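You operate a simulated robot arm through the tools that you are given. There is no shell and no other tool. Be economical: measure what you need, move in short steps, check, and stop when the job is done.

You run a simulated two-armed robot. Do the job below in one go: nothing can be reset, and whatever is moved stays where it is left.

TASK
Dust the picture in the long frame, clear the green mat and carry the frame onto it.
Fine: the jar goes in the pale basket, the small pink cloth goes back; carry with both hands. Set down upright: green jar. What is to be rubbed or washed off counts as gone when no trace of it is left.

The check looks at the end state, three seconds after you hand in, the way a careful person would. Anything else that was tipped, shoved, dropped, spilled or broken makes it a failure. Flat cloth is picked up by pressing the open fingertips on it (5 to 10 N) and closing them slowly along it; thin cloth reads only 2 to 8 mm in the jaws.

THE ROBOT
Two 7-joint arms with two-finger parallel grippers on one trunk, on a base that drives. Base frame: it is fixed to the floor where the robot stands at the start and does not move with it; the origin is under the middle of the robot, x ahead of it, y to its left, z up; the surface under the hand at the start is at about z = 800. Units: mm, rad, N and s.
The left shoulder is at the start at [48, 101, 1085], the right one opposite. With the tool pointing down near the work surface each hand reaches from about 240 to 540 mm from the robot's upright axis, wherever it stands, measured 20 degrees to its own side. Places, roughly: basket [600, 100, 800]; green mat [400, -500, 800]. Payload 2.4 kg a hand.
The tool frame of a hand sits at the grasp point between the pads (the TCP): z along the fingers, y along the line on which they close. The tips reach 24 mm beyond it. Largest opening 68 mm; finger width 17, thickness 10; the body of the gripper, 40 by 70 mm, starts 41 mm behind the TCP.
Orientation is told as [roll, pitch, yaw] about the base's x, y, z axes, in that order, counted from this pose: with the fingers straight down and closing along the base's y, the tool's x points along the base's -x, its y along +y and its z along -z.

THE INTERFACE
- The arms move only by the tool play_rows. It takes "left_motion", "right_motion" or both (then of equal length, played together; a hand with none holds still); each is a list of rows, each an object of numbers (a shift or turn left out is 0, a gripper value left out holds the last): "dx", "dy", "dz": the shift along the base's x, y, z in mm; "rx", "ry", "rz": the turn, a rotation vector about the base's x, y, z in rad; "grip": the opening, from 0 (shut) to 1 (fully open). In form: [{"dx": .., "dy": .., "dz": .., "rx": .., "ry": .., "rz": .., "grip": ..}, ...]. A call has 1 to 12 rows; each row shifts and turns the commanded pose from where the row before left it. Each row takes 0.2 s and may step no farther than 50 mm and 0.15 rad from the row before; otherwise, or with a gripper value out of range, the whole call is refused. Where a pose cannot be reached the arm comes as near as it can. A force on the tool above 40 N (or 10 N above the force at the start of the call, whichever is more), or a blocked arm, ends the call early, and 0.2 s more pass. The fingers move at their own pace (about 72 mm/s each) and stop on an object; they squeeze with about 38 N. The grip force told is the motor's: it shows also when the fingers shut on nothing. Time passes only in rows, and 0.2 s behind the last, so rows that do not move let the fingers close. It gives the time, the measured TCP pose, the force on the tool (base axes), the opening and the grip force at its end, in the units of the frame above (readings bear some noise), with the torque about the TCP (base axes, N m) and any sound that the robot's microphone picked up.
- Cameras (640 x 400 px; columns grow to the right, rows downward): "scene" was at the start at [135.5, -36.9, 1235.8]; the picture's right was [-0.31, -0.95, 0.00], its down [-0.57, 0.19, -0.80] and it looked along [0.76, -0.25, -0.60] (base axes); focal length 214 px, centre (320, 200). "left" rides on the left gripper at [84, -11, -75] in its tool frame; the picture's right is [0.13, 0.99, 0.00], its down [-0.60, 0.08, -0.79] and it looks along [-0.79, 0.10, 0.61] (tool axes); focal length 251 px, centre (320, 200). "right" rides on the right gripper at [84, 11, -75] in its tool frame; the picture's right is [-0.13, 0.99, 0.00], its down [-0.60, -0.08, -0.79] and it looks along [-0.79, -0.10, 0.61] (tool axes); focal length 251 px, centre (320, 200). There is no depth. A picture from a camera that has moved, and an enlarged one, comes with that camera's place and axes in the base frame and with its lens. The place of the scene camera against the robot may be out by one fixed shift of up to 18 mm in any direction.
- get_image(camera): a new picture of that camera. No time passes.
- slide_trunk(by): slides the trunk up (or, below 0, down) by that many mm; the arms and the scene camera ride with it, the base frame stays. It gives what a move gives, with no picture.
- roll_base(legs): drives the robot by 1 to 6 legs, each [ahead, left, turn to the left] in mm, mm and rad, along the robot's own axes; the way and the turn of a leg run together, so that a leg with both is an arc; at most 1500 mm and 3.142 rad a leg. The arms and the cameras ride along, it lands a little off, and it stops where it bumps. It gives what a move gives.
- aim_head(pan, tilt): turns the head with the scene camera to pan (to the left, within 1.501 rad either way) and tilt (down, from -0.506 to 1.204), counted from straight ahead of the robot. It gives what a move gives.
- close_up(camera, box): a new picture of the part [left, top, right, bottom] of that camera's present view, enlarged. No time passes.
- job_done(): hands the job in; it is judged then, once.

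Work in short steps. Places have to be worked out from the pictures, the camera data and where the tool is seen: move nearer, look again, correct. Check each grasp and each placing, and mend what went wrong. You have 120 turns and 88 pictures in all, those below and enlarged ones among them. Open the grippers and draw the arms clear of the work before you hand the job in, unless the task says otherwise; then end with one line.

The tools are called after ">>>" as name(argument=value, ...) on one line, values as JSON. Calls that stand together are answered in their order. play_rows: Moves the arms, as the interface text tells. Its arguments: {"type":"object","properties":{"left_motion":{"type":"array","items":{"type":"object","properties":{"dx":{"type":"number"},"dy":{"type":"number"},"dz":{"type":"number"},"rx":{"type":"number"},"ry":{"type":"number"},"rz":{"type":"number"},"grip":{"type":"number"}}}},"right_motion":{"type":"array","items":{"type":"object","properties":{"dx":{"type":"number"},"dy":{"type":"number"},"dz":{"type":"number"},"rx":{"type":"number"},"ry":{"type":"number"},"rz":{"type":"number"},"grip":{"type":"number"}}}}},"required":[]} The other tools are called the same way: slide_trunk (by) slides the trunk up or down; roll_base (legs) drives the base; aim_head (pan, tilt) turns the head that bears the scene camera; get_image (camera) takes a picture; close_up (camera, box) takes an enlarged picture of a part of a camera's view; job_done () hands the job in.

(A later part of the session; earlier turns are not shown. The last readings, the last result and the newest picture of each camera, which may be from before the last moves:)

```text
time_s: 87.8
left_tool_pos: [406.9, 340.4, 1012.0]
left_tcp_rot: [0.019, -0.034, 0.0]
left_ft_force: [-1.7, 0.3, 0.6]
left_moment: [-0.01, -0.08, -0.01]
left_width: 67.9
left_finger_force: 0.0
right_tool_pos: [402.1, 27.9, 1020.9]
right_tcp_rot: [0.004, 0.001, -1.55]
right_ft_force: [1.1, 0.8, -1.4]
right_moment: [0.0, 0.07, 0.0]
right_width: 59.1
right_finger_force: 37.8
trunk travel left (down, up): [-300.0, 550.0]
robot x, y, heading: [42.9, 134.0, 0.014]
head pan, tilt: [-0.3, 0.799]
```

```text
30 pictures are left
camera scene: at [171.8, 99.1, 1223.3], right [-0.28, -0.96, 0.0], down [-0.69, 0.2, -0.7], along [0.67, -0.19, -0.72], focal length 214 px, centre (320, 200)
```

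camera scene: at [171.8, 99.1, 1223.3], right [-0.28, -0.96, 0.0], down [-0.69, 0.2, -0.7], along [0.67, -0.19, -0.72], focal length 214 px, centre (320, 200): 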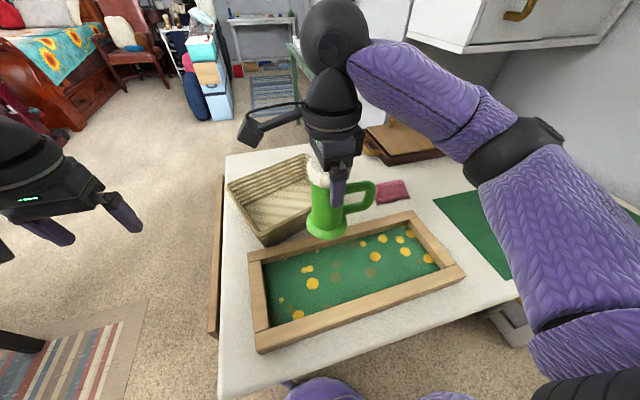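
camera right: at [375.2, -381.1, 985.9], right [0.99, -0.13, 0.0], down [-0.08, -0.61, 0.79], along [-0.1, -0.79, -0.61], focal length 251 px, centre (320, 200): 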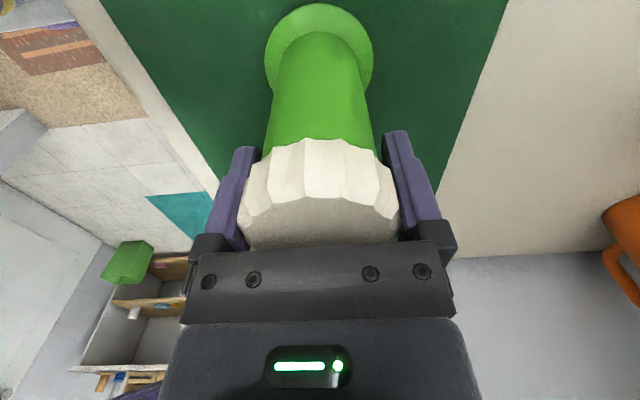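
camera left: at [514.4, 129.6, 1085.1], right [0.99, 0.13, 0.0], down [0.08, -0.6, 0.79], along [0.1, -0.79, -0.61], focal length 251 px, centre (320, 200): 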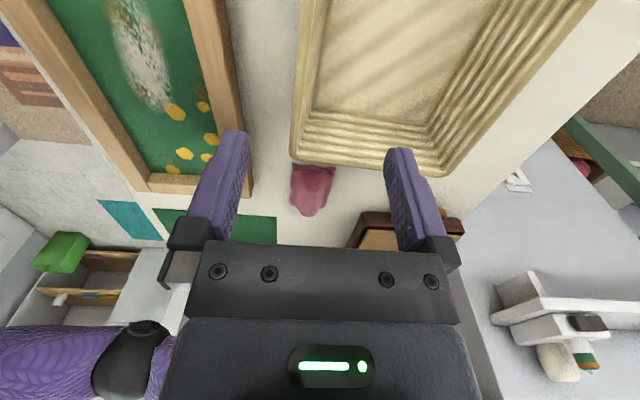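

Comparing frames, I notice the basket was dragged by the left finger during its earlier retreat: its near-left corner moved from about (548, 165) to about (469, 157), turning it by about 20° around its near-right corner. I'll set that right first. I move the held jar aside to y≈−80 and look straight at the basket.

>>> play_rows(right_motion=[{"dy": -25}, {"dy": -30}, {"dy": -30}, {"dy": -25}, {}])

>>> aim_head(pan=0.0, tilt=0.8)

>>> close_up(camera="scene", box=[200, 100, 440, 280])

```text
time_s: 89.0
left_tool_pos: [407.9, 340.3, 1011.3]
left_tcp_rot: [0.02, -0.032, 0.0]
left_ft_force: [-0.3, 0.6, 0.1]
left_moment: [0.03, 0.0, -0.03]
left_width: 68.0
left_finger_force: 0.1
right_tool_pos: [401.8, -82.0, 1021.5]
right_tcp_rot: [0.005, 0.002, -1.553]
right_ft_force: [0.1, 0.0, -1.0]
right_moment: [0.02, 0.01, 0.0]
right_width: 58.9
right_finger_force: 38.0
trunk travel left (down, up): [-300.0, 550.0]
robot x, y, heading: [38.7, 130.3, 0.018]
head pan, tilt: [-0.3, 0.799]
```

```text
time_s: 89.8
left_tool_pos: [407.1, 339.9, 1012.0]
left_tcp_rot: [0.021, -0.032, 0.0]
left_ft_force: [0.4, 0.3, 0.4]
left_moment: [0.0, -0.02, 0.01]
left_width: 67.8
left_finger_force: 0.0
right_tool_pos: [401.8, -81.7, 1022.8]
right_tcp_rot: [0.003, 0.001, -1.551]
right_ft_force: [0.2, -0.9, -0.9]
right_moment: [-0.02, 0.0, -0.02]
right_width: 58.9
right_finger_force: 38.5
trunk travel left (down, up): [-300.0, 550.0]
robot x, y, heading: [40.2, 130.9, 0.019]
head pan, tilt: [0.0, 0.799]
```

```text
2.22 times, centred on (320, 190) of scene
camera zoom: at [174.8, 122.7, 1223.1], right [0.02, -1.0, 0.0], down [-0.72, -0.01, -0.7], along [0.7, 0.01, -0.72], focal length 477 px, centre (320, 222)
```

zoom: 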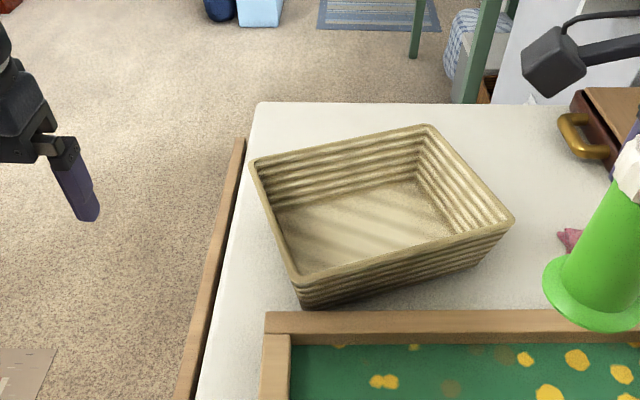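

The basket's rim centre is now about (576, 79) with yaw +20°, and it was about (626, 50) with yaw −5°. I'll put it back by gripping the near rim with the free left hand and sliding and turning it. First I shift the robot right so the left arm reaches well.

>>> roll_base(legs=[[0, -235, -0.018], [20, 0, 0]])

>>> play_rows(left_motion=[{"dz": -20, "dx": -20, "dy": -20}, {"dz": -40}, {"dz": -30}, {"rx": -0.02, "ry": 0.033}, {}])

>>> get_image(camera="left")

```text
time_s: 91.9
left_tool_pos: [432.8, 100.6, 1010.6]
left_tcp_rot: [0.02, -0.032, -0.016]
left_ft_force: [0.4, 0.1, 0.9]
left_moment: [-0.01, -0.03, 0.0]
left_width: 68.1
left_finger_force: 0.1
right_tool_pos: [420.6, -320.4, 1022.5]
right_tcp_rot: [0.003, 0.002, -1.568]
right_ft_force: [0.7, -0.1, -1.1]
right_moment: [0.02, 0.02, 0.01]
right_width: 58.6
right_finger_force: 37.9
trunk travel left (down, up): [-300.0, 550.0]
robot x, y, heading: [68.6, -101.8, 0.002]
head pan, tilt: [0.0, 0.799]
```

```text
time_s: 93.1
left_tool_pos: [414.7, 81.8, 920.5]
left_tcp_rot: [-0.001, 0.001, -0.016]
left_ft_force: [-0.3, 0.0, 0.4]
left_moment: [0.04, 0.0, -0.02]
left_width: 68.1
left_finger_force: 0.0
right_tool_pos: [422.2, -319.7, 1021.8]
right_tcp_rot: [0.003, 0.003, -1.569]
right_ft_force: [0.1, -0.7, -0.7]
right_moment: [0.04, 0.03, 0.04]
right_width: 58.9
right_finger_force: 37.7
trunk travel left (down, up): [-300.0, 550.0]
robot x, y, heading: [64.3, -98.7, 0.003]
head pan, tilt: [0.0, 0.799]
```

```text
28 pictures are left
camera left: at [331.3, 71.3, 995.6], right [-0.11, 0.99, 0.0], down [0.61, 0.07, 0.79], along [0.79, 0.09, -0.61], focal length 251 px, centre (320, 200)
```

left: 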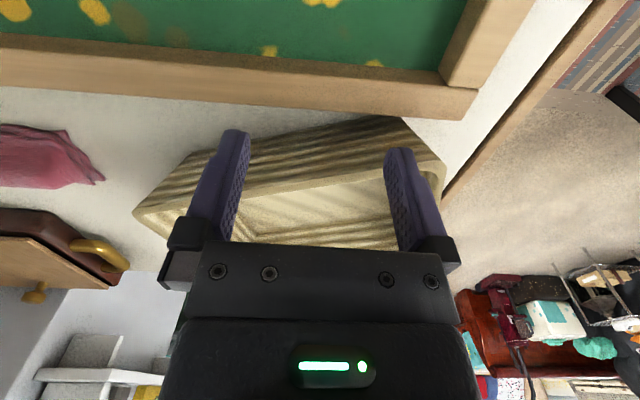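

The rim's near side runs from (536, −74) to (447, 170) at z≈865, with its middle at (492, 50). I turn the left hand to yaw −1.23 here, low, then move over the rim.

>>> play_rows(left_motion=[{"rz": -0.145}, {"rz": -0.145}, {"rz": -0.145}, {"rz": -0.145}, {"rz": -0.145}, {"rz": -0.145}, {"rz": -0.145}, {"rz": -0.145}, {"rz": -0.05}, {"dx": 25, "dy": -10}, {"dx": 27, "dy": -12}, {}])

>>> play_rows(left_motion=[{"dx": 24, "dy": -10}, {}])

>>> get_image(camera="left")

>>> close_up(camera="scene", box=[120, 60, 360, 240])

```text
time_s: 95.7
left_tool_pos: [466.4, 58.4, 920.8]
left_tcp_rot: [-0.002, 0.0, -1.227]
left_ft_force: [-0.9, 0.1, 0.3]
left_moment: [-0.04, 0.01, 0.0]
left_width: 68.1
left_finger_force: 0.1
right_tool_pos: [421.1, -320.4, 1021.6]
right_tcp_rot: [0.005, 0.003, -1.567]
right_ft_force: [0.3, 0.6, -0.1]
right_moment: [0.01, 0.02, -0.03]
right_width: 58.7
right_finger_force: 38.2
trunk travel left (down, up): [-300.0, 550.0]
robot x, y, heading: [64.4, -106.9, 0.006]
head pan, tilt: [0.0, 0.799]
```

```text
time_s: 96.3
left_tool_pos: [490.2, 47.4, 923.5]
left_tcp_rot: [0.0, 0.001, -1.225]
left_ft_force: [0.3, 0.6, -0.4]
left_moment: [0.02, -0.02, 0.02]
left_width: 67.8
left_finger_force: 0.1
right_tool_pos: [422.2, -319.5, 1021.4]
right_tcp_rot: [0.005, 0.002, -1.567]
right_ft_force: [0.9, -0.5, -1.1]
right_moment: [0.03, 0.02, 0.0]
right_width: 58.5
right_finger_force: 37.9
trunk travel left (down, up): [-300.0, 550.0]
robot x, y, heading: [62.2, -106.1, -0.001]
head pan, tilt: [0.0, 0.799]
```

```text
27 pictures are left
camera left: at [451.7, 123.6, 997.0], right [0.89, 0.46, 0.0], down [0.28, -0.54, 0.79], along [0.36, -0.71, -0.61], focal length 251 px, centre (320, 200)
```

left: 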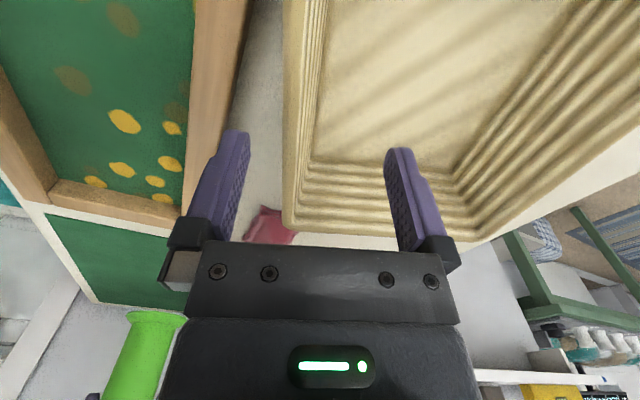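

```text
2.22 times, centred on (240, 150) of scene
camera zoom: at [198.5, -112.3, 1223.1], right [0.0, -1.0, 0.0], down [-0.72, 0.0, -0.7], along [0.7, 0.0, -0.72], focal length 477 px, centre (498, 311)
```

zoom: 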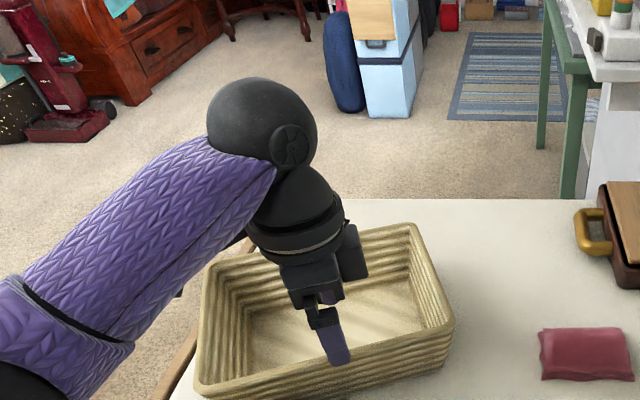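

The rim is parallel to the fingers but about 11 mm to the near side. I shift and descend to straddle it.

>>> play_rows(left_motion=[{"dx": -11, "dy": -4}, {"dz": -25}, {"dz": -15}, {"dz": -8}, {"dz": -6}, {}])

>>> get_image(camera="left")

```text
time_s: 97.7
left_tool_pos: [479.7, 44.5, 866.9]
left_tcp_rot: [-0.002, -0.001, -1.225]
left_ft_force: [0.3, -0.1, 0.6]
left_moment: [0.02, -0.01, -0.02]
left_width: 68.4
left_finger_force: 0.1
right_tool_pos: [421.7, -320.6, 1023.1]
right_tcp_rot: [0.004, 0.002, -1.568]
right_ft_force: [0.3, -0.6, -0.5]
right_moment: [0.01, 0.01, 0.01]
right_width: 58.6
right_finger_force: 37.8
trunk travel left (down, up): [-300.0, 550.0]
robot x, y, heading: [62.6, -97.8, 0.007]
head pan, tilt: [0.0, 0.799]
```

```text
25 pictures are left
camera left: at [441.1, 120.4, 941.4], right [0.89, 0.46, 0.0], down [0.28, -0.54, 0.79], along [0.36, -0.71, -0.61], focal length 251 px, centre (320, 200)
```

left: 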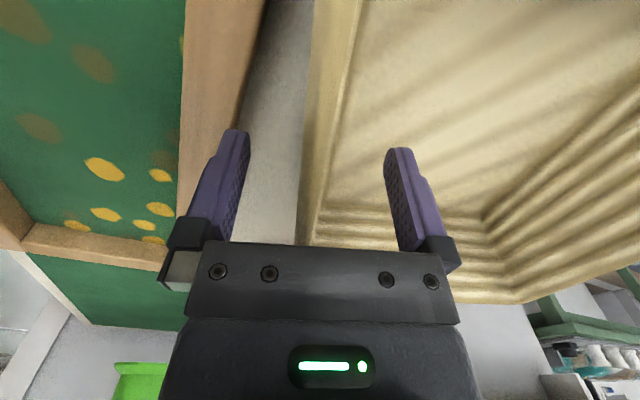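

The near wall is between the fingers. I close on it, then slide (+43, +5) while turning −0.415 rad in small steps.

>>> play_rows(left_motion=[{"grip": 0.7}, {"grip": 0.4}, {"grip": 0.1}, {"grip": 0.0}, {}, {}])

>>> play_rows(left_motion=[{"dx": 4, "dy": 0.5, "rz": -0.0415}, {"dx": 4.3, "dy": 0.5, "rz": -0.0415}, {"dx": 4.3, "dy": 0.5, "rz": -0.0415}, {"dx": 4.3, "dy": 0.5, "rz": -0.0415}, {"dx": 4.3, "dy": 0.5, "rz": -0.0415}, {"dx": 4.3, "dy": 0.5, "rz": -0.0415}, {"dx": 4.3, "dy": 0.5, "rz": -0.0415}, {"dx": 4.3, "dy": 0.5, "rz": -0.0415}, {"dx": 4.3, "dy": 0.5, "rz": -0.0415}, {"dx": 4.3, "dy": 0.5, "rz": -0.0415}, {}])

>>> get_image(camera="scene")

```text
time_s: 99.1
left_tool_pos: [478.9, 46.0, 867.7]
left_tcp_rot: [0.0, 0.0, -1.225]
left_ft_force: [0.9, 1.1, 5.3]
left_moment: [0.45, -1.52, 0.33]
left_width: 14.3
left_finger_force: 33.9
right_tool_pos: [421.7, -319.5, 1021.4]
right_tcp_rot: [0.002, 0.002, -1.568]
right_ft_force: [0.4, 0.3, -1.9]
right_moment: [0.04, 0.02, 0.03]
right_width: 58.6
right_finger_force: 37.9
trunk travel left (down, up): [-300.0, 550.0]
robot x, y, heading: [60.9, -101.8, 0.001]
head pan, tilt: [0.0, 0.799]
```

```text
time_s: 101.5
left_tool_pos: [520.6, 49.6, 866.4]
left_tcp_rot: [-0.001, 0.0, -1.642]
left_ft_force: [-2.2, 3.2, 8.6]
left_moment: [-0.22, -1.44, 0.57]
left_width: 14.7
left_finger_force: 34.9
right_tool_pos: [421.5, -320.5, 1021.9]
right_tcp_rot: [0.006, 0.001, -1.566]
right_ft_force: [0.1, 0.0, -0.7]
right_moment: [-0.01, 0.01, 0.02]
right_width: 58.5
right_finger_force: 38.2
trunk travel left (down, up): [-300.0, 550.0]
robot x, y, heading: [66.4, -102.6, 0.003]
head pan, tilt: [0.0, 0.799]
```

```text
24 pictures are left
camera scene: at [197.5, -112.0, 1223.2], right [0.0, -1.0, 0.0], down [-0.72, 0.0, -0.7], along [0.7, 0.0, -0.72], focal length 214 px, centre (320, 200)
```

scene: 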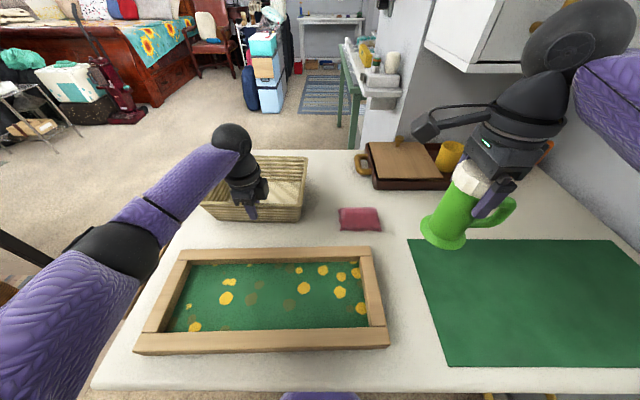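

The basket's near edge is back at (532, −62)–(539, 165), matching the start. I open and lift the left hand straight up well above the rim before any lateral move.

>>> play_rows(left_motion=[{"grip": 0.3}, {"grip": 0.6}, {"grip": 0.9}, {}, {}, {"dz": 15}, {"dz": 30}, {"dz": 40}, {}])

>>> get_image(camera="left")

>>> close_up(camera="scene", box=[170, 120, 410, 270])

```text
time_s: 103.5
left_tool_pos: [521.0, 51.4, 951.2]
left_tcp_rot: [-0.002, 0.002, -1.641]
left_ft_force: [0.1, 0.1, 0.5]
left_moment: [0.0, -0.01, -0.02]
left_width: 61.2
left_finger_force: 0.0
right_tool_pos: [422.2, -319.7, 1023.1]
right_tcp_rot: [0.004, 0.002, -1.568]
right_ft_force: [-0.8, 0.4, -2.0]
right_moment: [0.0, 0.0, -0.01]
right_width: 58.7
right_finger_force: 38.7
trunk travel left (down, up): [-300.0, 550.0]
robot x, y, heading: [62.3, -98.7, 0.002]
head pan, tilt: [0.0, 0.799]
```

```text
23 pictures are left
camera left: at [517.3, 135.6, 1026.1], right [1.0, 0.06, 0.0], down [0.04, -0.61, 0.79], along [0.05, -0.79, -0.61], focal length 251 px, centre (320, 200)
```

left: 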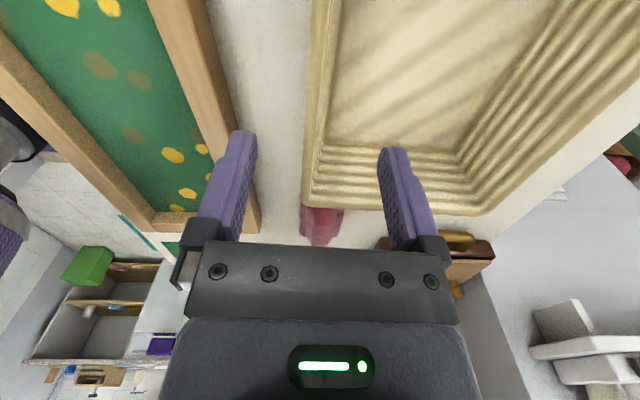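

```text
2.67 times, centred on (290, 195) of scene
camera zoom: at [198.4, -112.2, 1223.1], right [0.0, -1.0, 0.0], down [-0.72, 0.0, -0.7], along [0.7, 0.0, -0.72], focal length 572 px, centre (400, 213)
```

zoom: 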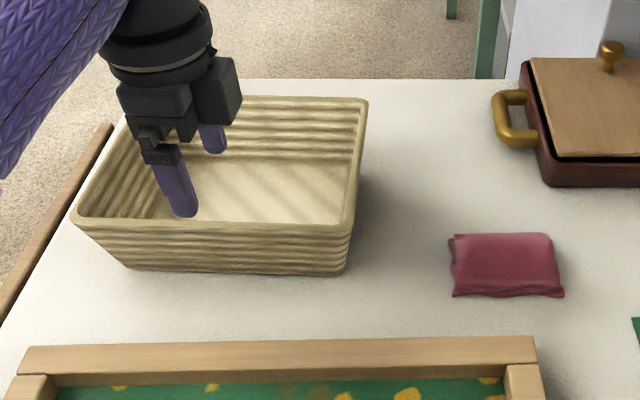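

The basket is restored: floor about x 535–692, y −50–150, rim z≈875. I'll set the jar at about (588, 65). To reach there with the right arm, I drive to y≈60 and turn left 0.35 rad; the jar's base is at 912, clear of everything.

>>> play_rows(left_motion=[{"dz": 20}, {}], right_motion=[{"dz": 15}, {}])

>>> roll_base(legs=[[-10, 0, 0], [0, 160, 0], [0, 0, 0.35]])

>>> aim_head(pan=-0.3, tilt=0.8)

>>> get_image(camera="scene")

```text
time_s: 104.1
left_tool_pos: [521.3, 51.5, 971.9]
left_tcp_rot: [-0.001, -0.001, -1.639]
left_ft_force: [-0.4, 0.9, -0.5]
left_moment: [-0.04, -0.03, 0.01]
left_width: 61.1
left_finger_force: 0.1
right_tool_pos: [420.6, -321.1, 1035.8]
right_tcp_rot: [0.005, 0.002, -1.568]
right_ft_force: [0.3, -1.2, -1.2]
right_moment: [0.03, 0.0, 0.02]
right_width: 58.5
right_finger_force: 38.2
trunk travel left (down, up): [-300.0, 550.0]
robot x, y, heading: [61.8, -102.4, 0.003]
head pan, tilt: [0.0, 0.799]
```

```text
time_s: 106.9
left_tool_pos: [429.0, 356.7, 970.7]
left_tcp_rot: [-0.003, 0.001, -1.287]
left_ft_force: [0.4, 0.4, 0.3]
left_moment: [0.01, 0.01, 0.0]
left_width: 61.2
left_finger_force: 0.1
right_tool_pos: [464.2, -27.4, 1037.1]
right_tcp_rot: [0.002, 0.002, -1.214]
right_ft_force: [0.9, -0.1, -1.5]
right_moment: [-0.01, -0.02, 0.0]
right_width: 58.7
right_finger_force: 37.8
trunk travel left (down, up): [-300.0, 550.0]
robot x, y, heading: [54.1, 52.6, 0.362]
head pan, tilt: [0.0, 0.799]
```

```text
time_s: 107.7
left_tool_pos: [429.1, 356.9, 971.8]
left_tcp_rot: [-0.003, 0.001, -1.286]
left_ft_force: [-0.3, -0.6, 0.5]
left_moment: [0.0, 0.03, -0.01]
left_width: 61.2
left_finger_force: 0.0
right_tool_pos: [464.1, -26.6, 1037.0]
right_tcp_rot: [0.003, 0.002, -1.213]
right_ft_force: [0.5, 0.5, -0.8]
right_moment: [0.01, -0.01, 0.0]
right_width: 58.7
right_finger_force: 38.1
trunk travel left (down, up): [-300.0, 550.0]
robot x, y, heading: [55.2, 54.0, 0.36]
head pan, tilt: [-0.3, 0.799]
```

```text
21 pictures are left
camera scene: at [184.6, 65.1, 1223.1], right [0.06, -1.0, 0.0], down [-0.72, -0.04, -0.7], along [0.7, 0.04, -0.72], focal length 214 px, centre (320, 200)
```

scene: 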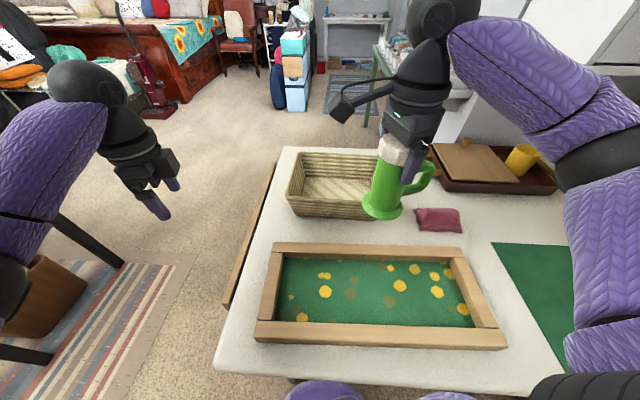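

I move the jar over the basket to (588, 65) at this height.

>>> play_rows(right_motion=[{"dx": 20, "dy": 16}, {"dx": 25, "dy": 18}, {"dx": 25, "dy": 18}, {"dx": 25, "dy": 18}, {"dx": 20, "dy": 14}, {"dx": 9, "dy": 8}, {}])

>>> get_image(camera="right")

>>> close_up(camera="scene", box=[260, 80, 460, 240])

```text
time_s: 109.3
left_tool_pos: [427.5, 356.7, 971.4]
left_tcp_rot: [-0.003, -0.001, -1.285]
left_ft_force: [-0.8, 0.1, -0.4]
left_moment: [0.02, -0.03, 0.01]
left_width: 60.9
left_finger_force: 0.1
right_tool_pos: [582.3, 59.9, 1037.2]
right_tcp_rot: [0.005, 0.0, -1.212]
right_ft_force: [1.1, 0.0, -2.1]
right_moment: [0.02, -0.01, 0.03]
right_width: 58.7
right_finger_force: 37.7
right hand out of reach, approached as far as the arm can: row 6
trunk travel left (down, up): [-300.0, 550.0]
robot x, y, heading: [56.0, 50.5, 0.359]
head pan, tilt: [-0.3, 0.799]
```

```text
20 pictures are left
camera right: at [562.2, 142.0, 1112.1], right [0.97, 0.23, 0.0], down [0.13, -0.59, 0.79], along [0.18, -0.77, -0.61], focal length 251 px, centre (320, 200)
```

right: 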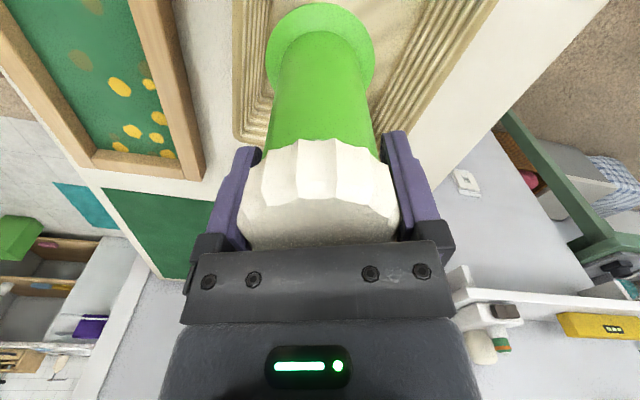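

```text
2.50 times, centred on (360, 160) of scene
camera zoom: at [184.6, 65.1, 1223.1], right [0.06, -1.0, 0.0], down [-0.72, -0.04, -0.7], along [0.7, 0.04, -0.72], focal length 536 px, centre (220, 300)
```

zoom: 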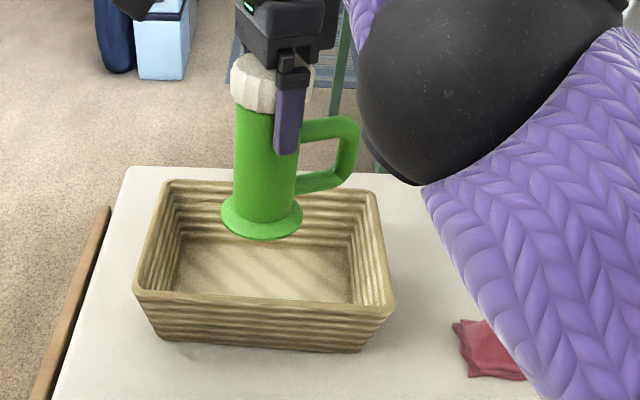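

The jar is over the basket floor, but I'd like a bit more margin to the near wall. I creep the base 12 mm ahead, then lower.

>>> roll_base(legs=[[12, 0, 0]])

>>> play_rows(right_motion=[{"dz": -20}, {"dz": -25}, {"dz": -25}, {"dz": -20}, {"dz": -15}, {"dz": -8}, {}])

>>> close_up(camera="scene", box=[260, 80, 460, 240])

```text
time_s: 110.1
left_tool_pos: [440.8, 361.1, 969.9]
left_tcp_rot: [-0.002, 0.001, -1.287]
left_ft_force: [-0.6, 0.1, 0.6]
left_moment: [0.0, 0.02, -0.02]
left_width: 61.3
left_finger_force: 0.1
right_tool_pos: [593.0, 62.9, 1036.2]
right_tcp_rot: [0.003, 0.0, -1.214]
right_ft_force: [-0.9, -0.6, -1.9]
right_moment: [0.01, 0.01, 0.0]
right_width: 58.8
right_finger_force: 38.4
trunk travel left (down, up): [-300.0, 550.0]
robot x, y, heading: [62.6, 59.6, 0.356]
head pan, tilt: [-0.3, 0.799]
```

```text
time_s: 111.7
left_tool_pos: [440.3, 360.6, 970.7]
left_tcp_rot: [-0.002, 0.001, -1.288]
left_ft_force: [-0.9, 0.2, 0.1]
left_moment: [0.0, -0.01, 0.01]
left_width: 61.0
left_finger_force: 0.0
right_tool_pos: [606.0, 68.1, 926.3]
right_tcp_rot: [0.003, 0.001, -1.212]
right_ft_force: [0.0, 0.5, -2.1]
right_moment: [-0.01, 0.02, -0.02]
right_width: 59.0
right_finger_force: 37.8
right hand out of reach, approached as far as the arm can: row 2, 3
trunk travel left (down, up): [-300.0, 550.0]
robot x, y, heading: [67.7, 55.4, 0.357]
head pan, tilt: [-0.3, 0.799]
```

```text
2.50 times, centred on (360, 160) of scene
camera zoom: at [196.0, 69.4, 1223.1], right [0.06, -1.0, 0.0], down [-0.72, -0.04, -0.7], along [0.7, 0.04, -0.72], focal length 536 px, centre (220, 300)
```

zoom: 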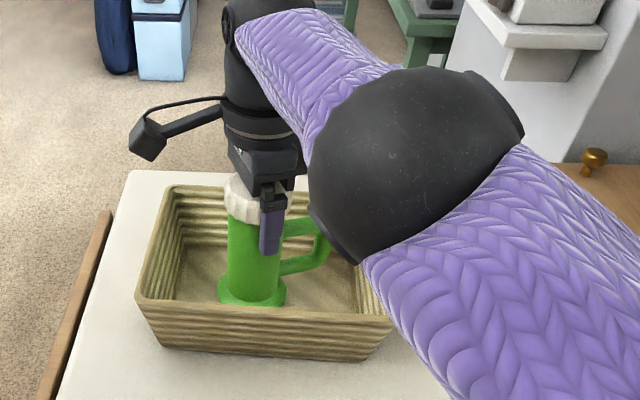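

The jar is inside at (606, 68) with its base at about 817. I lower gently until it touches the basket floor.

>>> play_rows(right_motion=[{"dz": -5}, {"dz": -3}, {"dz": -2}, {"dz": -2}, {}])

```text
time_s: 112.9
left_tool_pos: [439.6, 360.0, 973.4]
left_tcp_rot: [-0.001, -0.001, -1.285]
left_ft_force: [1.4, -0.8, 0.1]
left_moment: [-0.01, 0.01, -0.02]
left_width: 61.1
left_finger_force: 0.0
right_tool_pos: [605.7, 67.6, 915.1]
right_tcp_rot: [0.009, 0.001, -1.213]
right_ft_force: [5.6, 1.9, 22.7]
right_moment: [-0.08, 0.1, -0.03]
right_width: 58.6
right_finger_force: 38.2
right hand out of reach, approached as far as the arm can: row 1
trunk travel left (down, up): [-300.0, 550.0]
robot x, y, heading: [67.4, 60.2, 0.355]
head pan, tilt: [-0.3, 0.799]
```

The jar stands on the floor with 22 N on it. I relieve 1 mm, open slowly, and rise straight up.

>>> play_rows(right_motion=[{"dz": 1}, {"grip": 0.9}, {"grip": 0.95}, {"grip": 1.0}, {}, {}])

>>> get_image(camera="right")

```text
time_s: 114.3
left_tool_pos: [440.7, 360.7, 971.5]
left_tcp_rot: [-0.002, 0.0, -1.289]
left_ft_force: [0.9, 0.2, 0.6]
left_moment: [0.01, 0.0, 0.03]
left_width: 61.2
left_finger_force: 0.1
right_tool_pos: [604.7, 68.5, 914.2]
right_tcp_rot: [0.004, -0.001, -1.213]
right_ft_force: [0.5, 0.4, -0.3]
right_moment: [0.02, -0.01, -0.03]
right_width: 68.0
right_finger_force: 0.1
trunk travel left (down, up): [-300.0, 550.0]
robot x, y, heading: [66.4, 58.7, 0.357]
head pan, tilt: [-0.3, 0.799]
```

```text
17 pictures are left
camera right: at [586.0, 150.5, 989.7], right [0.97, 0.23, 0.0], down [0.13, -0.59, 0.79], along [0.18, -0.77, -0.61], focal length 251 px, centre (320, 200)
```

right: 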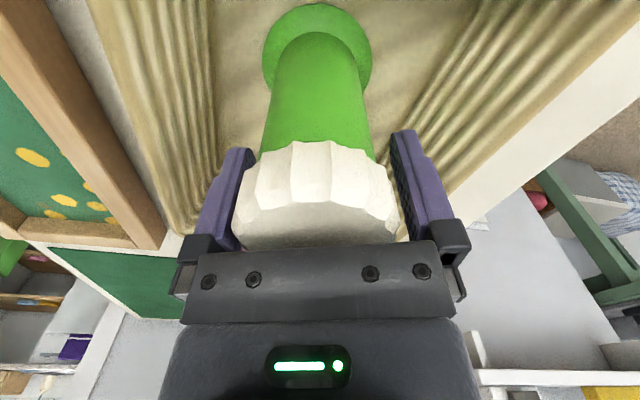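

Released, with no force. I rise slowly at first.

>>> play_rows(right_motion=[{"dz": 5}, {"dz": 8}, {"dz": 12}, {"dz": 20}, {"dz": 30}, {"dz": 30}, {}])

>>> get_image(camera="right")

```text
time_s: 115.9
left_tool_pos: [441.4, 361.4, 970.5]
left_tcp_rot: [-0.003, 0.0, -1.287]
left_ft_force: [-1.3, 1.1, 0.3]
left_moment: [0.01, -0.01, 0.01]
left_width: 61.2
left_finger_force: 0.0
right_tool_pos: [598.0, 60.4, 1019.1]
right_tcp_rot: [0.003, -0.001, -1.213]
right_ft_force: [0.4, -0.4, 0.5]
right_moment: [0.02, -0.05, -0.02]
right_width: 68.2
right_finger_force: 0.0
right hand out of reach, approached as far as the arm can: row 5, 6
trunk travel left (down, up): [-300.0, 550.0]
robot x, y, heading: [65.9, 55.3, 0.357]
head pan, tilt: [-0.3, 0.799]
```

```text
16 pictures are left
camera right: at [578.8, 143.6, 1094.9], right [0.97, 0.23, 0.0], down [0.13, -0.59, 0.79], along [0.18, -0.77, -0.61], focal length 251 px, centre (320, 200)
```

right: 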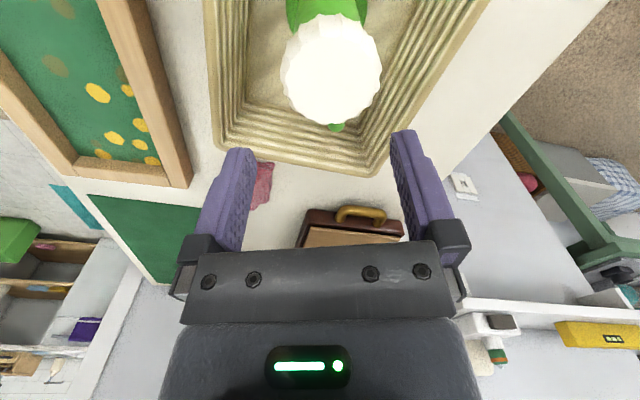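

The jar stands upright in the basket. Next comes the frame: I retreat the right hand, lower the left (it is off the table edge), and unwind both wrists.

>>> play_rows(left_motion=[{"dz": -30}, {"dz": -35}, {}, {}, {}, {}], right_motion=[{"dx": -25, "dy": -18}, {"dx": -30, "dy": -20}, {"dx": -30, "dy": -20}, {"dx": -30, "dy": -20}, {"dx": -20, "dy": -10}, {}])

>>> play_rows(left_motion=[{"rz": 0.148}, {"rz": 0.148}, {"rz": 0.148}, {"rz": 0.148}, {"rz": 0.148}, {"rz": 0.148}, {"rz": 0.148}, {"rz": 0.148}, {"rz": 0.148}, {"rz": 0.148}, {"rz": 0.148}, {"rz": 0.01}], right_motion=[{"rz": 0.145}, {"rz": 0.145}, {"rz": 0.145}, {"rz": 0.145}, {"rz": 0.145}, {"rz": 0.145}, {"rz": 0.145}, {"rz": 0.145}, {"rz": 0.145}, {"rz": 0.145}, {"rz": 0.12}, {}])

```text
time_s: 117.3
left_tool_pos: [441.3, 359.8, 906.4]
left_tcp_rot: [-0.002, 0.001, -1.287]
left_ft_force: [0.0, 0.2, -0.1]
left_moment: [-0.02, -0.02, -0.01]
left_width: 60.9
left_finger_force: 0.0
right_tool_pos: [600.4, 24.8, 1043.6]
right_tcp_rot: [0.004, 0.0, -1.213]
right_ft_force: [0.6, 0.1, -1.3]
right_moment: [0.0, 0.01, -0.03]
right_width: 68.1
right_finger_force: 0.1
right hand out of reach, approached as far as the arm can: row 1, 2, 3, 4, 5
trunk travel left (down, up): [-300.0, 550.0]
robot x, y, heading: [66.0, 60.0, 0.355]
head pan, tilt: [-0.3, 0.799]
```

```text
time_s: 118.7
left_tool_pos: [442.8, 360.3, 906.0]
left_tcp_rot: [0.004, -0.01, -0.418]
left_ft_force: [3.4, -0.6, -2.3]
left_moment: [-0.06, -0.14, -0.04]
left_width: 61.0
left_finger_force: 0.1
right_tool_pos: [600.8, 25.1, 1045.1]
right_tcp_rot: [0.004, 0.001, -0.349]
right_ft_force: [-0.4, -0.8, -0.3]
right_moment: [-0.01, -0.02, -0.02]
right_width: 67.8
right_finger_force: 0.0
trunk travel left (down, up): [-300.0, 550.0]
robot x, y, heading: [67.1, 56.8, 0.357]
head pan, tilt: [-0.3, 0.799]
stopped in row 7 (left hand): the force on the tool passed its limit at 83 N (the readings are from after the stop); the commanded pose is now the measured one
```

The left bracket jammed on its forearm again; at closer range it turned freely before. I back its yaw off, draw it nearer to the robot, and retract the right hand.

>>> play_rows(left_motion=[{"rz": -0.13}, {"rz": -0.13}, {"rz": -0.1}, {"dx": -25, "dy": -9}, {"dx": -25, "dy": -9}, {"dx": -25, "dy": -9, "dz": -10}, {"dx": -15, "dy": 0, "dz": -10}, {}], right_motion=[{"dx": -20, "dy": -8}, {"dx": -25, "dy": -10}, {"dx": -30, "dy": -10}, {"dx": -30, "dy": -10}, {"dx": -30, "dy": -10}, {"dz": -20}, {}, {}])

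>>> play_rows(left_motion=[{"rz": 0.145}, {"rz": 0.145}, {"rz": 0.145}, {"rz": 0.145}, {"rz": 0.145}, {"rz": 0.145}, {"rz": 0.145}, {"rz": 0.1}, {}], right_motion=[{"rz": 0.145}, {"rz": 0.145}, {"rz": 0.145}, {"rz": 0.145}, {"rz": 0.13}, {}, {}, {}, {}])

```text
time_s: 120.1
left_tool_pos: [374.8, 334.3, 900.0]
left_tcp_rot: [0.006, -0.018, -0.794]
left_ft_force: [1.2, 1.5, -2.4]
left_moment: [-0.14, 0.0, -0.11]
left_width: 61.2
left_finger_force: 0.0
right_tool_pos: [594.2, 7.7, 1069.1]
right_tcp_rot: [0.002, 0.005, -0.349]
right_ft_force: [0.7, 0.1, -0.4]
right_moment: [0.0, -0.02, -0.01]
right_width: 68.0
right_finger_force: 0.0
right hand out of reach, approached as far as the arm can: row 1, 2, 3, 4, 5, 6
trunk travel left (down, up): [-300.0, 550.0]
robot x, y, heading: [67.9, 58.0, 0.359]
head pan, tilt: [-0.3, 0.799]
stopped in row 6 (left hand): the force on the tool passed its limit at 64 N (the readings are from after the stop); the commanded pose is now the measured one
```

```text
time_s: 120.4
left_tool_pos: [376.7, 335.5, 899.3]
left_tcp_rot: [0.011, -0.026, -0.772]
left_ft_force: [2.2, -1.7, -2.6]
left_moment: [0.0, -0.06, 0.04]
left_width: 61.5
left_finger_force: 0.1
right_tool_pos: [595.7, 7.8, 1068.5]
right_tcp_rot: [0.004, 0.003, -0.317]
right_ft_force: [0.4, -0.6, 0.0]
right_moment: [0.02, 0.05, -0.02]
right_width: 67.9
right_finger_force: 0.1
trunk travel left (down, up): [-300.0, 550.0]
robot x, y, heading: [66.8, 58.8, 0.361]
head pan, tilt: [-0.3, 0.799]
stopped in row 1 (left hand): the force on the tool passed its limit at 71 N (the readings are from after the stop); the commanded pose is now the measured one
```

The wrists clear only when low. I rotate the left back a little and go lower (to z≈845, off the table side) before turning; the stretched right hand I bring down before pulling it back.

>>> play_rows(left_motion=[{"rz": -0.13}, {"rz": -0.13}, {"dz": -20}, {"dz": -20}, {"dz": -20}, {}], right_motion=[{"dz": -20}, {"dz": -20}, {"dz": -20}, {"dz": -10, "dx": -10}, {"dx": -20}, {}])

>>> play_rows(left_motion=[{"rz": 0.145}, {"rz": 0.145}, {"rz": 0.145}, {"rz": 0.145}, {"rz": 0.145}, {"rz": 0.145}, {"rz": 0.145}, {"rz": 0.145}, {"rz": 0.145}, {}])

```text
time_s: 121.8
left_tool_pos: [374.3, 334.9, 838.4]
left_tcp_rot: [0.013, -0.024, -1.032]
left_ft_force: [0.4, 0.2, 0.1]
left_moment: [0.05, -0.02, 0.04]
left_width: 61.1
left_finger_force: 0.1
right_tool_pos: [610.1, 15.0, 1006.3]
right_tcp_rot: [0.005, 0.004, -0.315]
right_ft_force: [0.6, 0.0, -0.7]
right_moment: [0.02, -0.01, 0.0]
right_width: 67.9
right_finger_force: 0.0
right hand out of reach, approached as far as the arm can: row 1, 2, 3, 4, 5
trunk travel left (down, up): [-300.0, 550.0]
robot x, y, heading: [62.4, 58.8, 0.358]
head pan, tilt: [-0.3, 0.799]
```

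```text
time_s: 124.0
left_tool_pos: [377.2, 334.2, 838.9]
left_tcp_rot: [0.014, -0.024, 0.272]
left_ft_force: [0.0, 0.6, 0.3]
left_moment: [-0.03, -0.02, -0.03]
left_width: 61.1
left_finger_force: 0.0
right_tool_pos: [610.9, 14.7, 1005.9]
right_tcp_rot: [0.005, 0.003, -0.315]
right_ft_force: [-1.0, 0.3, 0.7]
right_moment: [-0.01, 0.02, 0.02]
right_width: 67.8
right_finger_force: 0.0
trunk travel left (down, up): [-300.0, 550.0]
robot x, y, heading: [60.8, 56.9, 0.356]
head pan, tilt: [-0.3, 0.799]
```

The left is unwound. The right arm is stuck fully stretched, so I back the base away; then it can be lowered and re-bent in free space.

>>> roll_base(legs=[[-70, 0, 0], [0, 0, -0.357], [0, -80, 0]])

>>> get_image(camera="scene")

```text
time_s: 126.8
left_tool_pos: [383.9, 128.0, 838.2]
left_tcp_rot: [0.027, -0.021, -0.059]
left_ft_force: [-1.9, 25.6, 7.1]
left_moment: [-0.09, 0.01, -0.02]
left_width: 41.2
left_finger_force: 0.1
right_tool_pos: [496.5, -260.7, 1006.9]
right_tcp_rot: [0.002, 0.001, -0.662]
right_ft_force: [0.1, -0.2, 0.0]
right_moment: [0.01, -0.01, -0.02]
right_width: 67.9
right_finger_force: 0.0
trunk travel left (down, up): [-300.0, 550.0]
robot x, y, heading: [1.8, -33.8, 0.007]
head pan, tilt: [-0.3, 0.799]
stopped in leg 3: the force on the tool passed its limit at 46 N (the readings are from after the stop); the commanded pose is now the measured one
```

```text
15 pictures are left
camera scene: at [127.9, -66.3, 1223.3], right [-0.29, -0.96, 0.0], down [-0.69, 0.2, -0.7], along [0.67, -0.2, -0.72], focal length 214 px, centre (320, 200)
```

scene: 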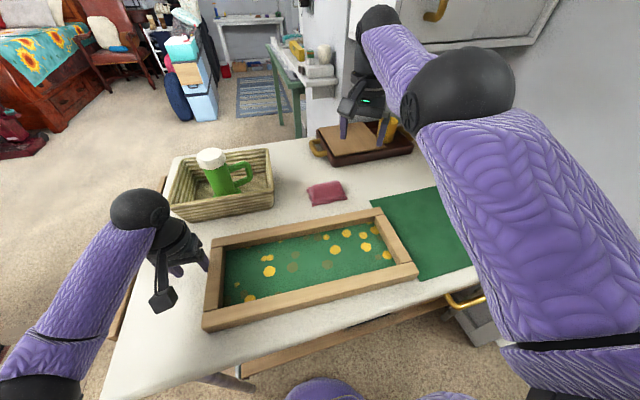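

The low left hand pushed the frame about 85 mm toward the mat; nothing else was touched, and the frame has to go that way anyway. I back the left off and raise it, and retract the right, which is now in free space.

>>> play_rows(left_motion=[{"dy": 10}, {"dy": 10}, {"dz": 30, "grip": 1.0}, {"dz": 30}, {}], right_motion=[{"dx": -15}, {"dx": -15}, {"dx": -15}, {"dx": -15}, {}])

```text
time_s: 128.0
left_tool_pos: [388.3, 143.0, 900.2]
left_tcp_rot: [0.027, -0.02, -0.067]
left_ft_force: [0.5, 0.5, 0.3]
left_moment: [0.06, 0.0, -0.02]
left_width: 67.9
left_finger_force: 0.0
right_tool_pos: [495.0, -264.4, 1006.2]
right_tcp_rot: [0.003, 0.004, -0.668]
right_ft_force: [-0.8, -0.9, 0.5]
right_moment: [-0.02, -0.01, 0.01]
right_width: 68.1
right_finger_force: 0.1
right hand out of reach, approached as far as the arm can: row 1, 2, 3, 4
trunk travel left (down, up): [-300.0, 550.0]
robot x, y, heading: [-4.6, -35.8, 0.007]
head pan, tilt: [-0.3, 0.799]
```

Straight pulling fails at the stretched limit. I try lowering and swinging it outward instead; the space below is free down to z≈860.

>>> play_rows(right_motion=[{"dz": -20, "dy": -15}, {"dz": -20, "dy": -15}, {"dz": -20, "dy": -15}, {"dz": -20, "dy": -15}, {}])

```text
time_s: 129.2
left_tool_pos: [387.7, 143.6, 900.3]
left_tcp_rot: [0.026, -0.02, -0.065]
left_ft_force: [0.0, -0.3, 0.6]
left_moment: [0.0, 0.02, 0.03]
left_width: 67.9
left_finger_force: 0.1
right_tool_pos: [493.9, -323.2, 926.1]
right_tcp_rot: [0.002, 0.003, -0.664]
right_ft_force: [-0.2, 0.2, -0.7]
right_moment: [0.02, -0.01, 0.02]
right_width: 68.2
right_finger_force: 0.1
trunk travel left (down, up): [-300.0, 550.0]
robot x, y, heading: [-3.4, -41.5, 0.007]
head pan, tilt: [-0.3, 0.799]
```

It follows again. Now I retract toward the frame's right end and unwind the yaw.

>>> play_rows(right_motion=[{"dx": -20}, {"dx": -20, "rz": 0.13}, {"dx": -20, "rz": 0.13}, {"dx": -20, "rz": 0.13}, {"dx": -20, "rz": 0.13}, {"dx": -20, "rz": 0.144}, {"dy": 10}, {"dy": 20}, {}], left_motion=[{"rx": -0.025}, {"ry": 0.02}, {"rz": 0.065}, {}, {}, {}, {}, {}, {}])

>>> aim_head(pan=0.0, tilt=1.0)

>>> get_image(camera="scene")

```text
time_s: 131.2
left_tool_pos: [386.9, 142.0, 899.1]
left_tcp_rot: [0.001, -0.001, -0.001]
left_ft_force: [0.6, -0.3, 0.7]
left_moment: [-0.01, 0.02, 0.02]
left_width: 67.9
left_finger_force: 0.1
right_tool_pos: [488.2, -332.3, 929.1]
right_tcp_rot: [0.005, 0.006, -0.001]
right_ft_force: [0.3, -0.2, 0.1]
right_moment: [0.02, 0.04, 0.01]
right_width: 67.7
right_finger_force: 0.0
right hand out of reach, approached as far as the arm can: row 1, 2, 3, 4, 5, 6, 7, 8
trunk travel left (down, up): [-300.0, 550.0]
robot x, y, heading: [-4.1, -40.0, 0.004]
head pan, tilt: [-0.3, 0.799]
```

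```text
time_s: 132.0
left_tool_pos: [386.2, 141.3, 898.7]
left_tcp_rot: [0.0, -0.001, -0.001]
left_ft_force: [0.5, -0.3, -0.7]
left_moment: [0.02, 0.02, -0.01]
left_width: 68.0
left_finger_force: 0.1
right_tool_pos: [488.4, -333.3, 928.0]
right_tcp_rot: [0.004, 0.005, -0.001]
right_ft_force: [-0.3, -0.4, 0.0]
right_moment: [-0.03, 0.02, 0.0]
right_width: 67.9
right_finger_force: 0.1
trunk travel left (down, up): [-300.0, 550.0]
robot x, y, heading: [-4.3, -36.1, 0.01]
head pan, tilt: [0.0, 1.0]
```

```text
14 pictures are left
camera scene: at [121.0, -46.3, 1208.0], right [0.01, -1.0, 0.0], down [-0.84, -0.01, -0.54], along [0.54, 0.0, -0.84], focal length 214 px, centre (320, 200)
```

scene: 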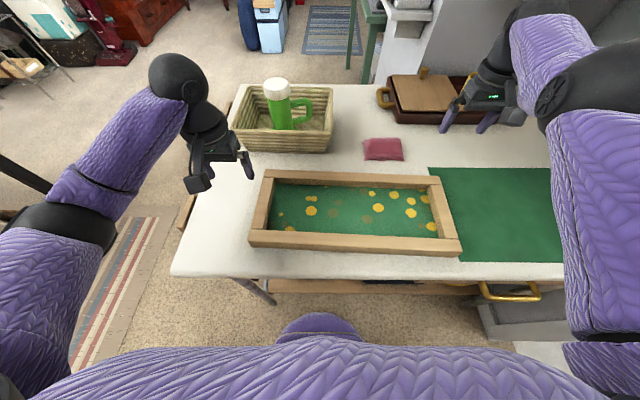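

The right arm seems caught at a joint limit for inward motion. I test other directions in small separate moves.

>>> play_rows(right_motion=[{"dy": -20}, {"dy": -20}, {"dy": -20}, {}])

>>> play_rows(right_motion=[{"dx": -15}, {"dx": -15}, {}])

>>> play_rows(right_motion=[{"dz": -20}, {"dz": -20}, {"dx": -15}, {"dx": -15}, {}])

```text
time_s: 133.0
left_tool_pos: [386.3, 141.6, 898.3]
left_tcp_rot: [-0.001, -0.001, -0.001]
left_ft_force: [0.8, 0.2, -0.3]
left_moment: [-0.01, 0.0, 0.0]
left_width: 67.7
left_finger_force: 0.1
right_tool_pos: [470.1, -386.6, 930.8]
right_tcp_rot: [0.003, 0.002, -0.001]
right_ft_force: [0.2, 0.3, 0.8]
right_moment: [0.04, 0.01, -0.02]
right_width: 68.3
right_finger_force: 0.1
right hand out of reach, approached as far as the arm can: row 1, 2, 3
trunk travel left (down, up): [-300.0, 550.0]
robot x, y, heading: [-1.9, -36.4, 0.003]
head pan, tilt: [0.0, 1.0]
```

```text
time_s: 133.8
left_tool_pos: [386.3, 142.9, 898.9]
left_tcp_rot: [0.0, -0.004, -0.002]
left_ft_force: [-0.6, 0.0, 0.4]
left_moment: [0.01, 0.03, -0.02]
left_width: 67.9
left_finger_force: 0.1
right_tool_pos: [463.3, -396.9, 930.9]
right_tcp_rot: [0.003, 0.003, -0.003]
right_ft_force: [0.9, -0.9, 0.2]
right_moment: [0.0, 0.02, 0.01]
right_width: 68.0
right_finger_force: 0.0
right hand out of reach, approached as far as the arm can: row 1, 2
trunk travel left (down, up): [-300.0, 550.0]
robot x, y, heading: [-2.6, -37.3, 0.009]
head pan, tilt: [0.0, 1.0]
```

```text
time_s: 135.0
left_tool_pos: [386.8, 142.0, 899.4]
left_tcp_rot: [0.0, -0.002, -0.001]
left_ft_force: [0.0, 0.2, 0.2]
left_moment: [-0.01, 0.03, -0.03]
left_width: 67.8
left_finger_force: 0.1
right_tool_pos: [456.6, -410.2, 888.8]
right_tcp_rot: [0.003, 0.004, -0.002]
right_ft_force: [0.7, 0.3, 0.4]
right_moment: [0.02, 0.0, 0.02]
right_width: 68.2
right_finger_force: 0.1
right hand out of reach, approached as far as the arm can: row 3, 4
trunk travel left (down, up): [-300.0, 550.0]
robot x, y, heading: [-1.1, -38.6, 0.009]
head pan, tilt: [0.0, 1.0]
```

The hand slides on a sphere about the shoulder, so the elbow is straight or slightly over-extended. I command outward past straight and then strongly inward to flip it back.

>>> play_rows(right_motion=[{"dx": 20, "dy": -14}, {"dx": 20, "dy": -14}, {}, {"dx": -40, "dy": 28}, {"dx": -40, "dy": 28}, {"dx": -40, "dy": 28}, {}])

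```text
time_s: 136.6
left_tool_pos: [387.3, 142.8, 899.0]
left_tcp_rot: [0.0, -0.001, -0.002]
left_ft_force: [-0.8, -0.2, 0.7]
left_moment: [-0.01, -0.03, 0.03]
left_width: 68.0
left_finger_force: 0.1
right_tool_pos: [460.8, -399.3, 885.2]
right_tcp_rot: [0.003, 0.002, -0.002]
right_ft_force: [-0.4, 0.1, -0.3]
right_moment: [0.01, -0.02, 0.01]
right_width: 68.0
right_finger_force: 0.0
right hand out of reach, approached as far as the arm can: row 1, 2, 4, 5, 6
trunk travel left (down, up): [-300.0, 550.0]
robot x, y, heading: [1.2, -39.5, 0.008]
head pan, tilt: [0.0, 1.0]
```

I use tangential motion instead: descending with a slight inward bias should bend the elbow through the shared joint motion.

>>> play_rows(right_motion=[{"dz": -8, "dx": -2, "dy": 1}, {"dz": -8, "dx": -3, "dy": 2}, {"dz": -8, "dx": -3, "dy": 2}, {"dz": -8, "dx": -4, "dy": 2}, {"dx": -5, "dy": 3}, {"dx": -5, "dy": 3}, {"dx": -5, "dy": 3}, {}])

```text
time_s: 138.4
left_tool_pos: [386.8, 141.8, 899.2]
left_tcp_rot: [0.0, 0.0, -0.002]
left_ft_force: [-0.6, 0.3, -0.4]
left_moment: [0.0, -0.02, 0.0]
left_width: 68.1
left_finger_force: 0.0
right_tool_pos: [457.7, -396.4, 850.2]
right_tcp_rot: [0.004, 0.004, -0.003]
right_ft_force: [0.0, 0.3, -0.4]
right_moment: [-0.02, -0.02, -0.01]
right_width: 68.1
right_finger_force: 0.1
right hand out of reach, approached as far as the arm can: row 2, 3, 4, 5, 6, 7
trunk travel left (down, up): [-300.0, 550.0]
robot x, y, heading: [-2.5, -37.2, 0.01]
head pan, tilt: [0.0, 1.0]
```

Tiny inward motion works right after a tangential one. Now I try tilting the tool so the wrist must come inward, rising a little.

>>> play_rows(right_motion=[{"dz": 10}, {"ry": -0.12, "dz": 8}, {"ry": -0.12, "dz": 8}, {"ry": -0.12, "dz": 5}, {"dx": -8, "dy": 5}, {"dx": -8, "dy": 5}, {"dx": -8, "dy": 5}, {"dx": -8, "dy": 5}, {}])

```text
time_s: 140.4
left_tool_pos: [388.0, 140.9, 899.4]
left_tcp_rot: [0.0, -0.001, -0.002]
left_ft_force: [-0.4, -1.0, 1.3]
left_moment: [0.01, 0.02, -0.03]
left_width: 68.0
left_finger_force: 0.0
right_tool_pos: [505.9, -421.2, 872.8]
right_tcp_rot: [0.006, -0.357, -0.002]
right_ft_force: [0.2, -0.6, -1.4]
right_moment: [-0.02, 0.01, 0.02]
right_width: 68.1
right_finger_force: 0.1
right hand out of reach, approached as far as the arm can: row 2, 3, 4, 5, 6, 7, 8
trunk travel left (down, up): [-300.0, 550.0]
robot x, y, heading: [-1.4, -42.4, 0.005]
head pan, tilt: [0.0, 1.0]
```

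The arm really is straight, and the elbow bends in the horizontal plane, so a tangential move to the left should bend it. I undo the tilt and sweep left with a small inward bias.

>>> play_rows(right_motion=[{"ry": 0.12, "dx": -16}, {"ry": 0.12, "dx": -16}, {"ry": 0.117, "dx": -16, "dz": 10}, {"dz": 10}, {"dx": 6, "dy": 15}, {"dx": 6, "dy": 15}, {"dx": 3, "dy": 15}, {"dx": 0, "dy": 15}, {"dx": -6, "dy": 15}, {"dx": -10, "dy": 12}, {"dx": -15, "dy": 10}, {}])

```text
time_s: 143.0
left_tool_pos: [386.6, 142.0, 898.8]
left_tcp_rot: [0.0, 0.0, -0.001]
left_ft_force: [-0.5, 0.0, 0.4]
left_moment: [-0.01, 0.0, -0.05]
left_width: 68.0
left_finger_force: 0.1
right_tool_pos: [485.1, -341.4, 891.4]
right_tcp_rot: [0.004, 0.002, -0.003]
right_ft_force: [0.7, -0.3, -0.3]
right_moment: [-0.02, 0.01, -0.02]
right_width: 68.0
right_finger_force: 0.1
right hand out of reach, approached as far as the arm can: row 3, 7, 8, 9, 10, 11
trunk travel left (down, up): [-300.0, 550.0]
robot x, y, heading: [-2.8, -38.4, 0.007]
head pan, tilt: [0.0, 1.0]
```

I try using wrist yaw to recruit the elbow: turning the tool +rz with a small inward bias, then −rz.

>>> play_rows(right_motion=[{"rz": 0.15, "dx": -1}, {"rz": 0.15, "dx": -2, "dy": 1}, {"rz": 0.15, "dx": -2, "dy": 1}, {"rz": -0.15, "dx": -2, "dy": 1}, {"rz": -0.15, "dx": -3, "dy": 1}, {"rz": -0.15, "dx": -3, "dy": 1}, {"rz": -0.15, "dx": -4, "dy": 2}, {"rz": -0.15, "dx": -4, "dy": 2}, {"rz": -0.15, "dx": -4, "dy": 2}, {"rz": -0.15, "dx": -5, "dy": 2}, {"rz": -0.15, "dx": -5, "dy": 2}, {}])

```text
time_s: 145.6
left_tool_pos: [386.7, 140.2, 899.2]
left_tcp_rot: [0.0, -0.002, -0.001]
left_ft_force: [0.4, 1.1, 0.2]
left_moment: [-0.01, 0.01, 0.01]
left_width: 68.0
left_finger_force: 0.1
right_tool_pos: [486.2, -337.9, 887.4]
right_tcp_rot: [0.0, 0.001, -0.754]
right_ft_force: [-0.6, 0.4, -0.2]
right_moment: [-0.03, -0.04, 0.03]
right_width: 68.1
right_finger_force: 0.0
right hand out of reach, approached as far as the arm can: row 3, 5, 6, 7, 8, 9, 10, 11
trunk travel left (down, up): [-300.0, 550.0]
robot x, y, heading: [-0.6, -35.8, 0.009]
head pan, tilt: [0.0, 1.0]
```

The right arm stays straight but moves freely along its sphere, and that is enough. The base and trunk can do the transport and lifting, so I only need to slide the hand to a suitable bearing. I swing it to about −36° with yaw 0.

>>> play_rows(right_motion=[{"dx": -8, "dy": -18, "rz": 0.15, "dz": 8}, {"dx": -9, "dy": -18, "rz": 0.15, "dz": 8}, {"dx": -10, "dy": -17, "rz": 0.15, "dz": 8}, {"dx": -10.5, "dy": -16, "rz": 0.15, "dz": 8}, {"dx": -11, "dy": -15, "rz": 0.154}, {}])

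```text
refused: row 5 steps farther than a row can; nothing moved
```

Row 5's turn was slightly over the limit; I resend it split.

>>> play_rows(right_motion=[{"dx": -8, "dy": -18, "rz": 0.145, "dz": 8}, {"dx": -9, "dy": -18, "rz": 0.145, "dz": 8}, {"dx": -10, "dy": -17, "rz": 0.145, "dz": 8}, {"dx": -10.5, "dy": -16, "rz": 0.145, "dz": 8}, {"dx": -11, "dy": -15, "rz": 0.145}, {"rz": 0.03}, {}])

```text
time_s: 147.2
left_tool_pos: [385.2, 141.7, 898.9]
left_tcp_rot: [-0.001, -0.002, -0.003]
left_ft_force: [-0.5, -0.1, 0.7]
left_moment: [0.01, -0.01, 0.0]
left_width: 68.1
left_finger_force: 0.0
right_tool_pos: [448.5, -425.1, 921.2]
right_tcp_rot: [0.002, 0.0, 0.003]
right_ft_force: [0.4, -0.8, -0.2]
right_moment: [-0.02, 0.01, 0.02]
right_width: 68.3
right_finger_force: 0.1
right hand out of reach, approached as far as the arm can: row 2, 3, 5
trunk travel left (down, up): [-300.0, 550.0]
robot x, y, heading: [-2.7, -36.8, 0.004]
head pan, tilt: [0.0, 1.0]
```

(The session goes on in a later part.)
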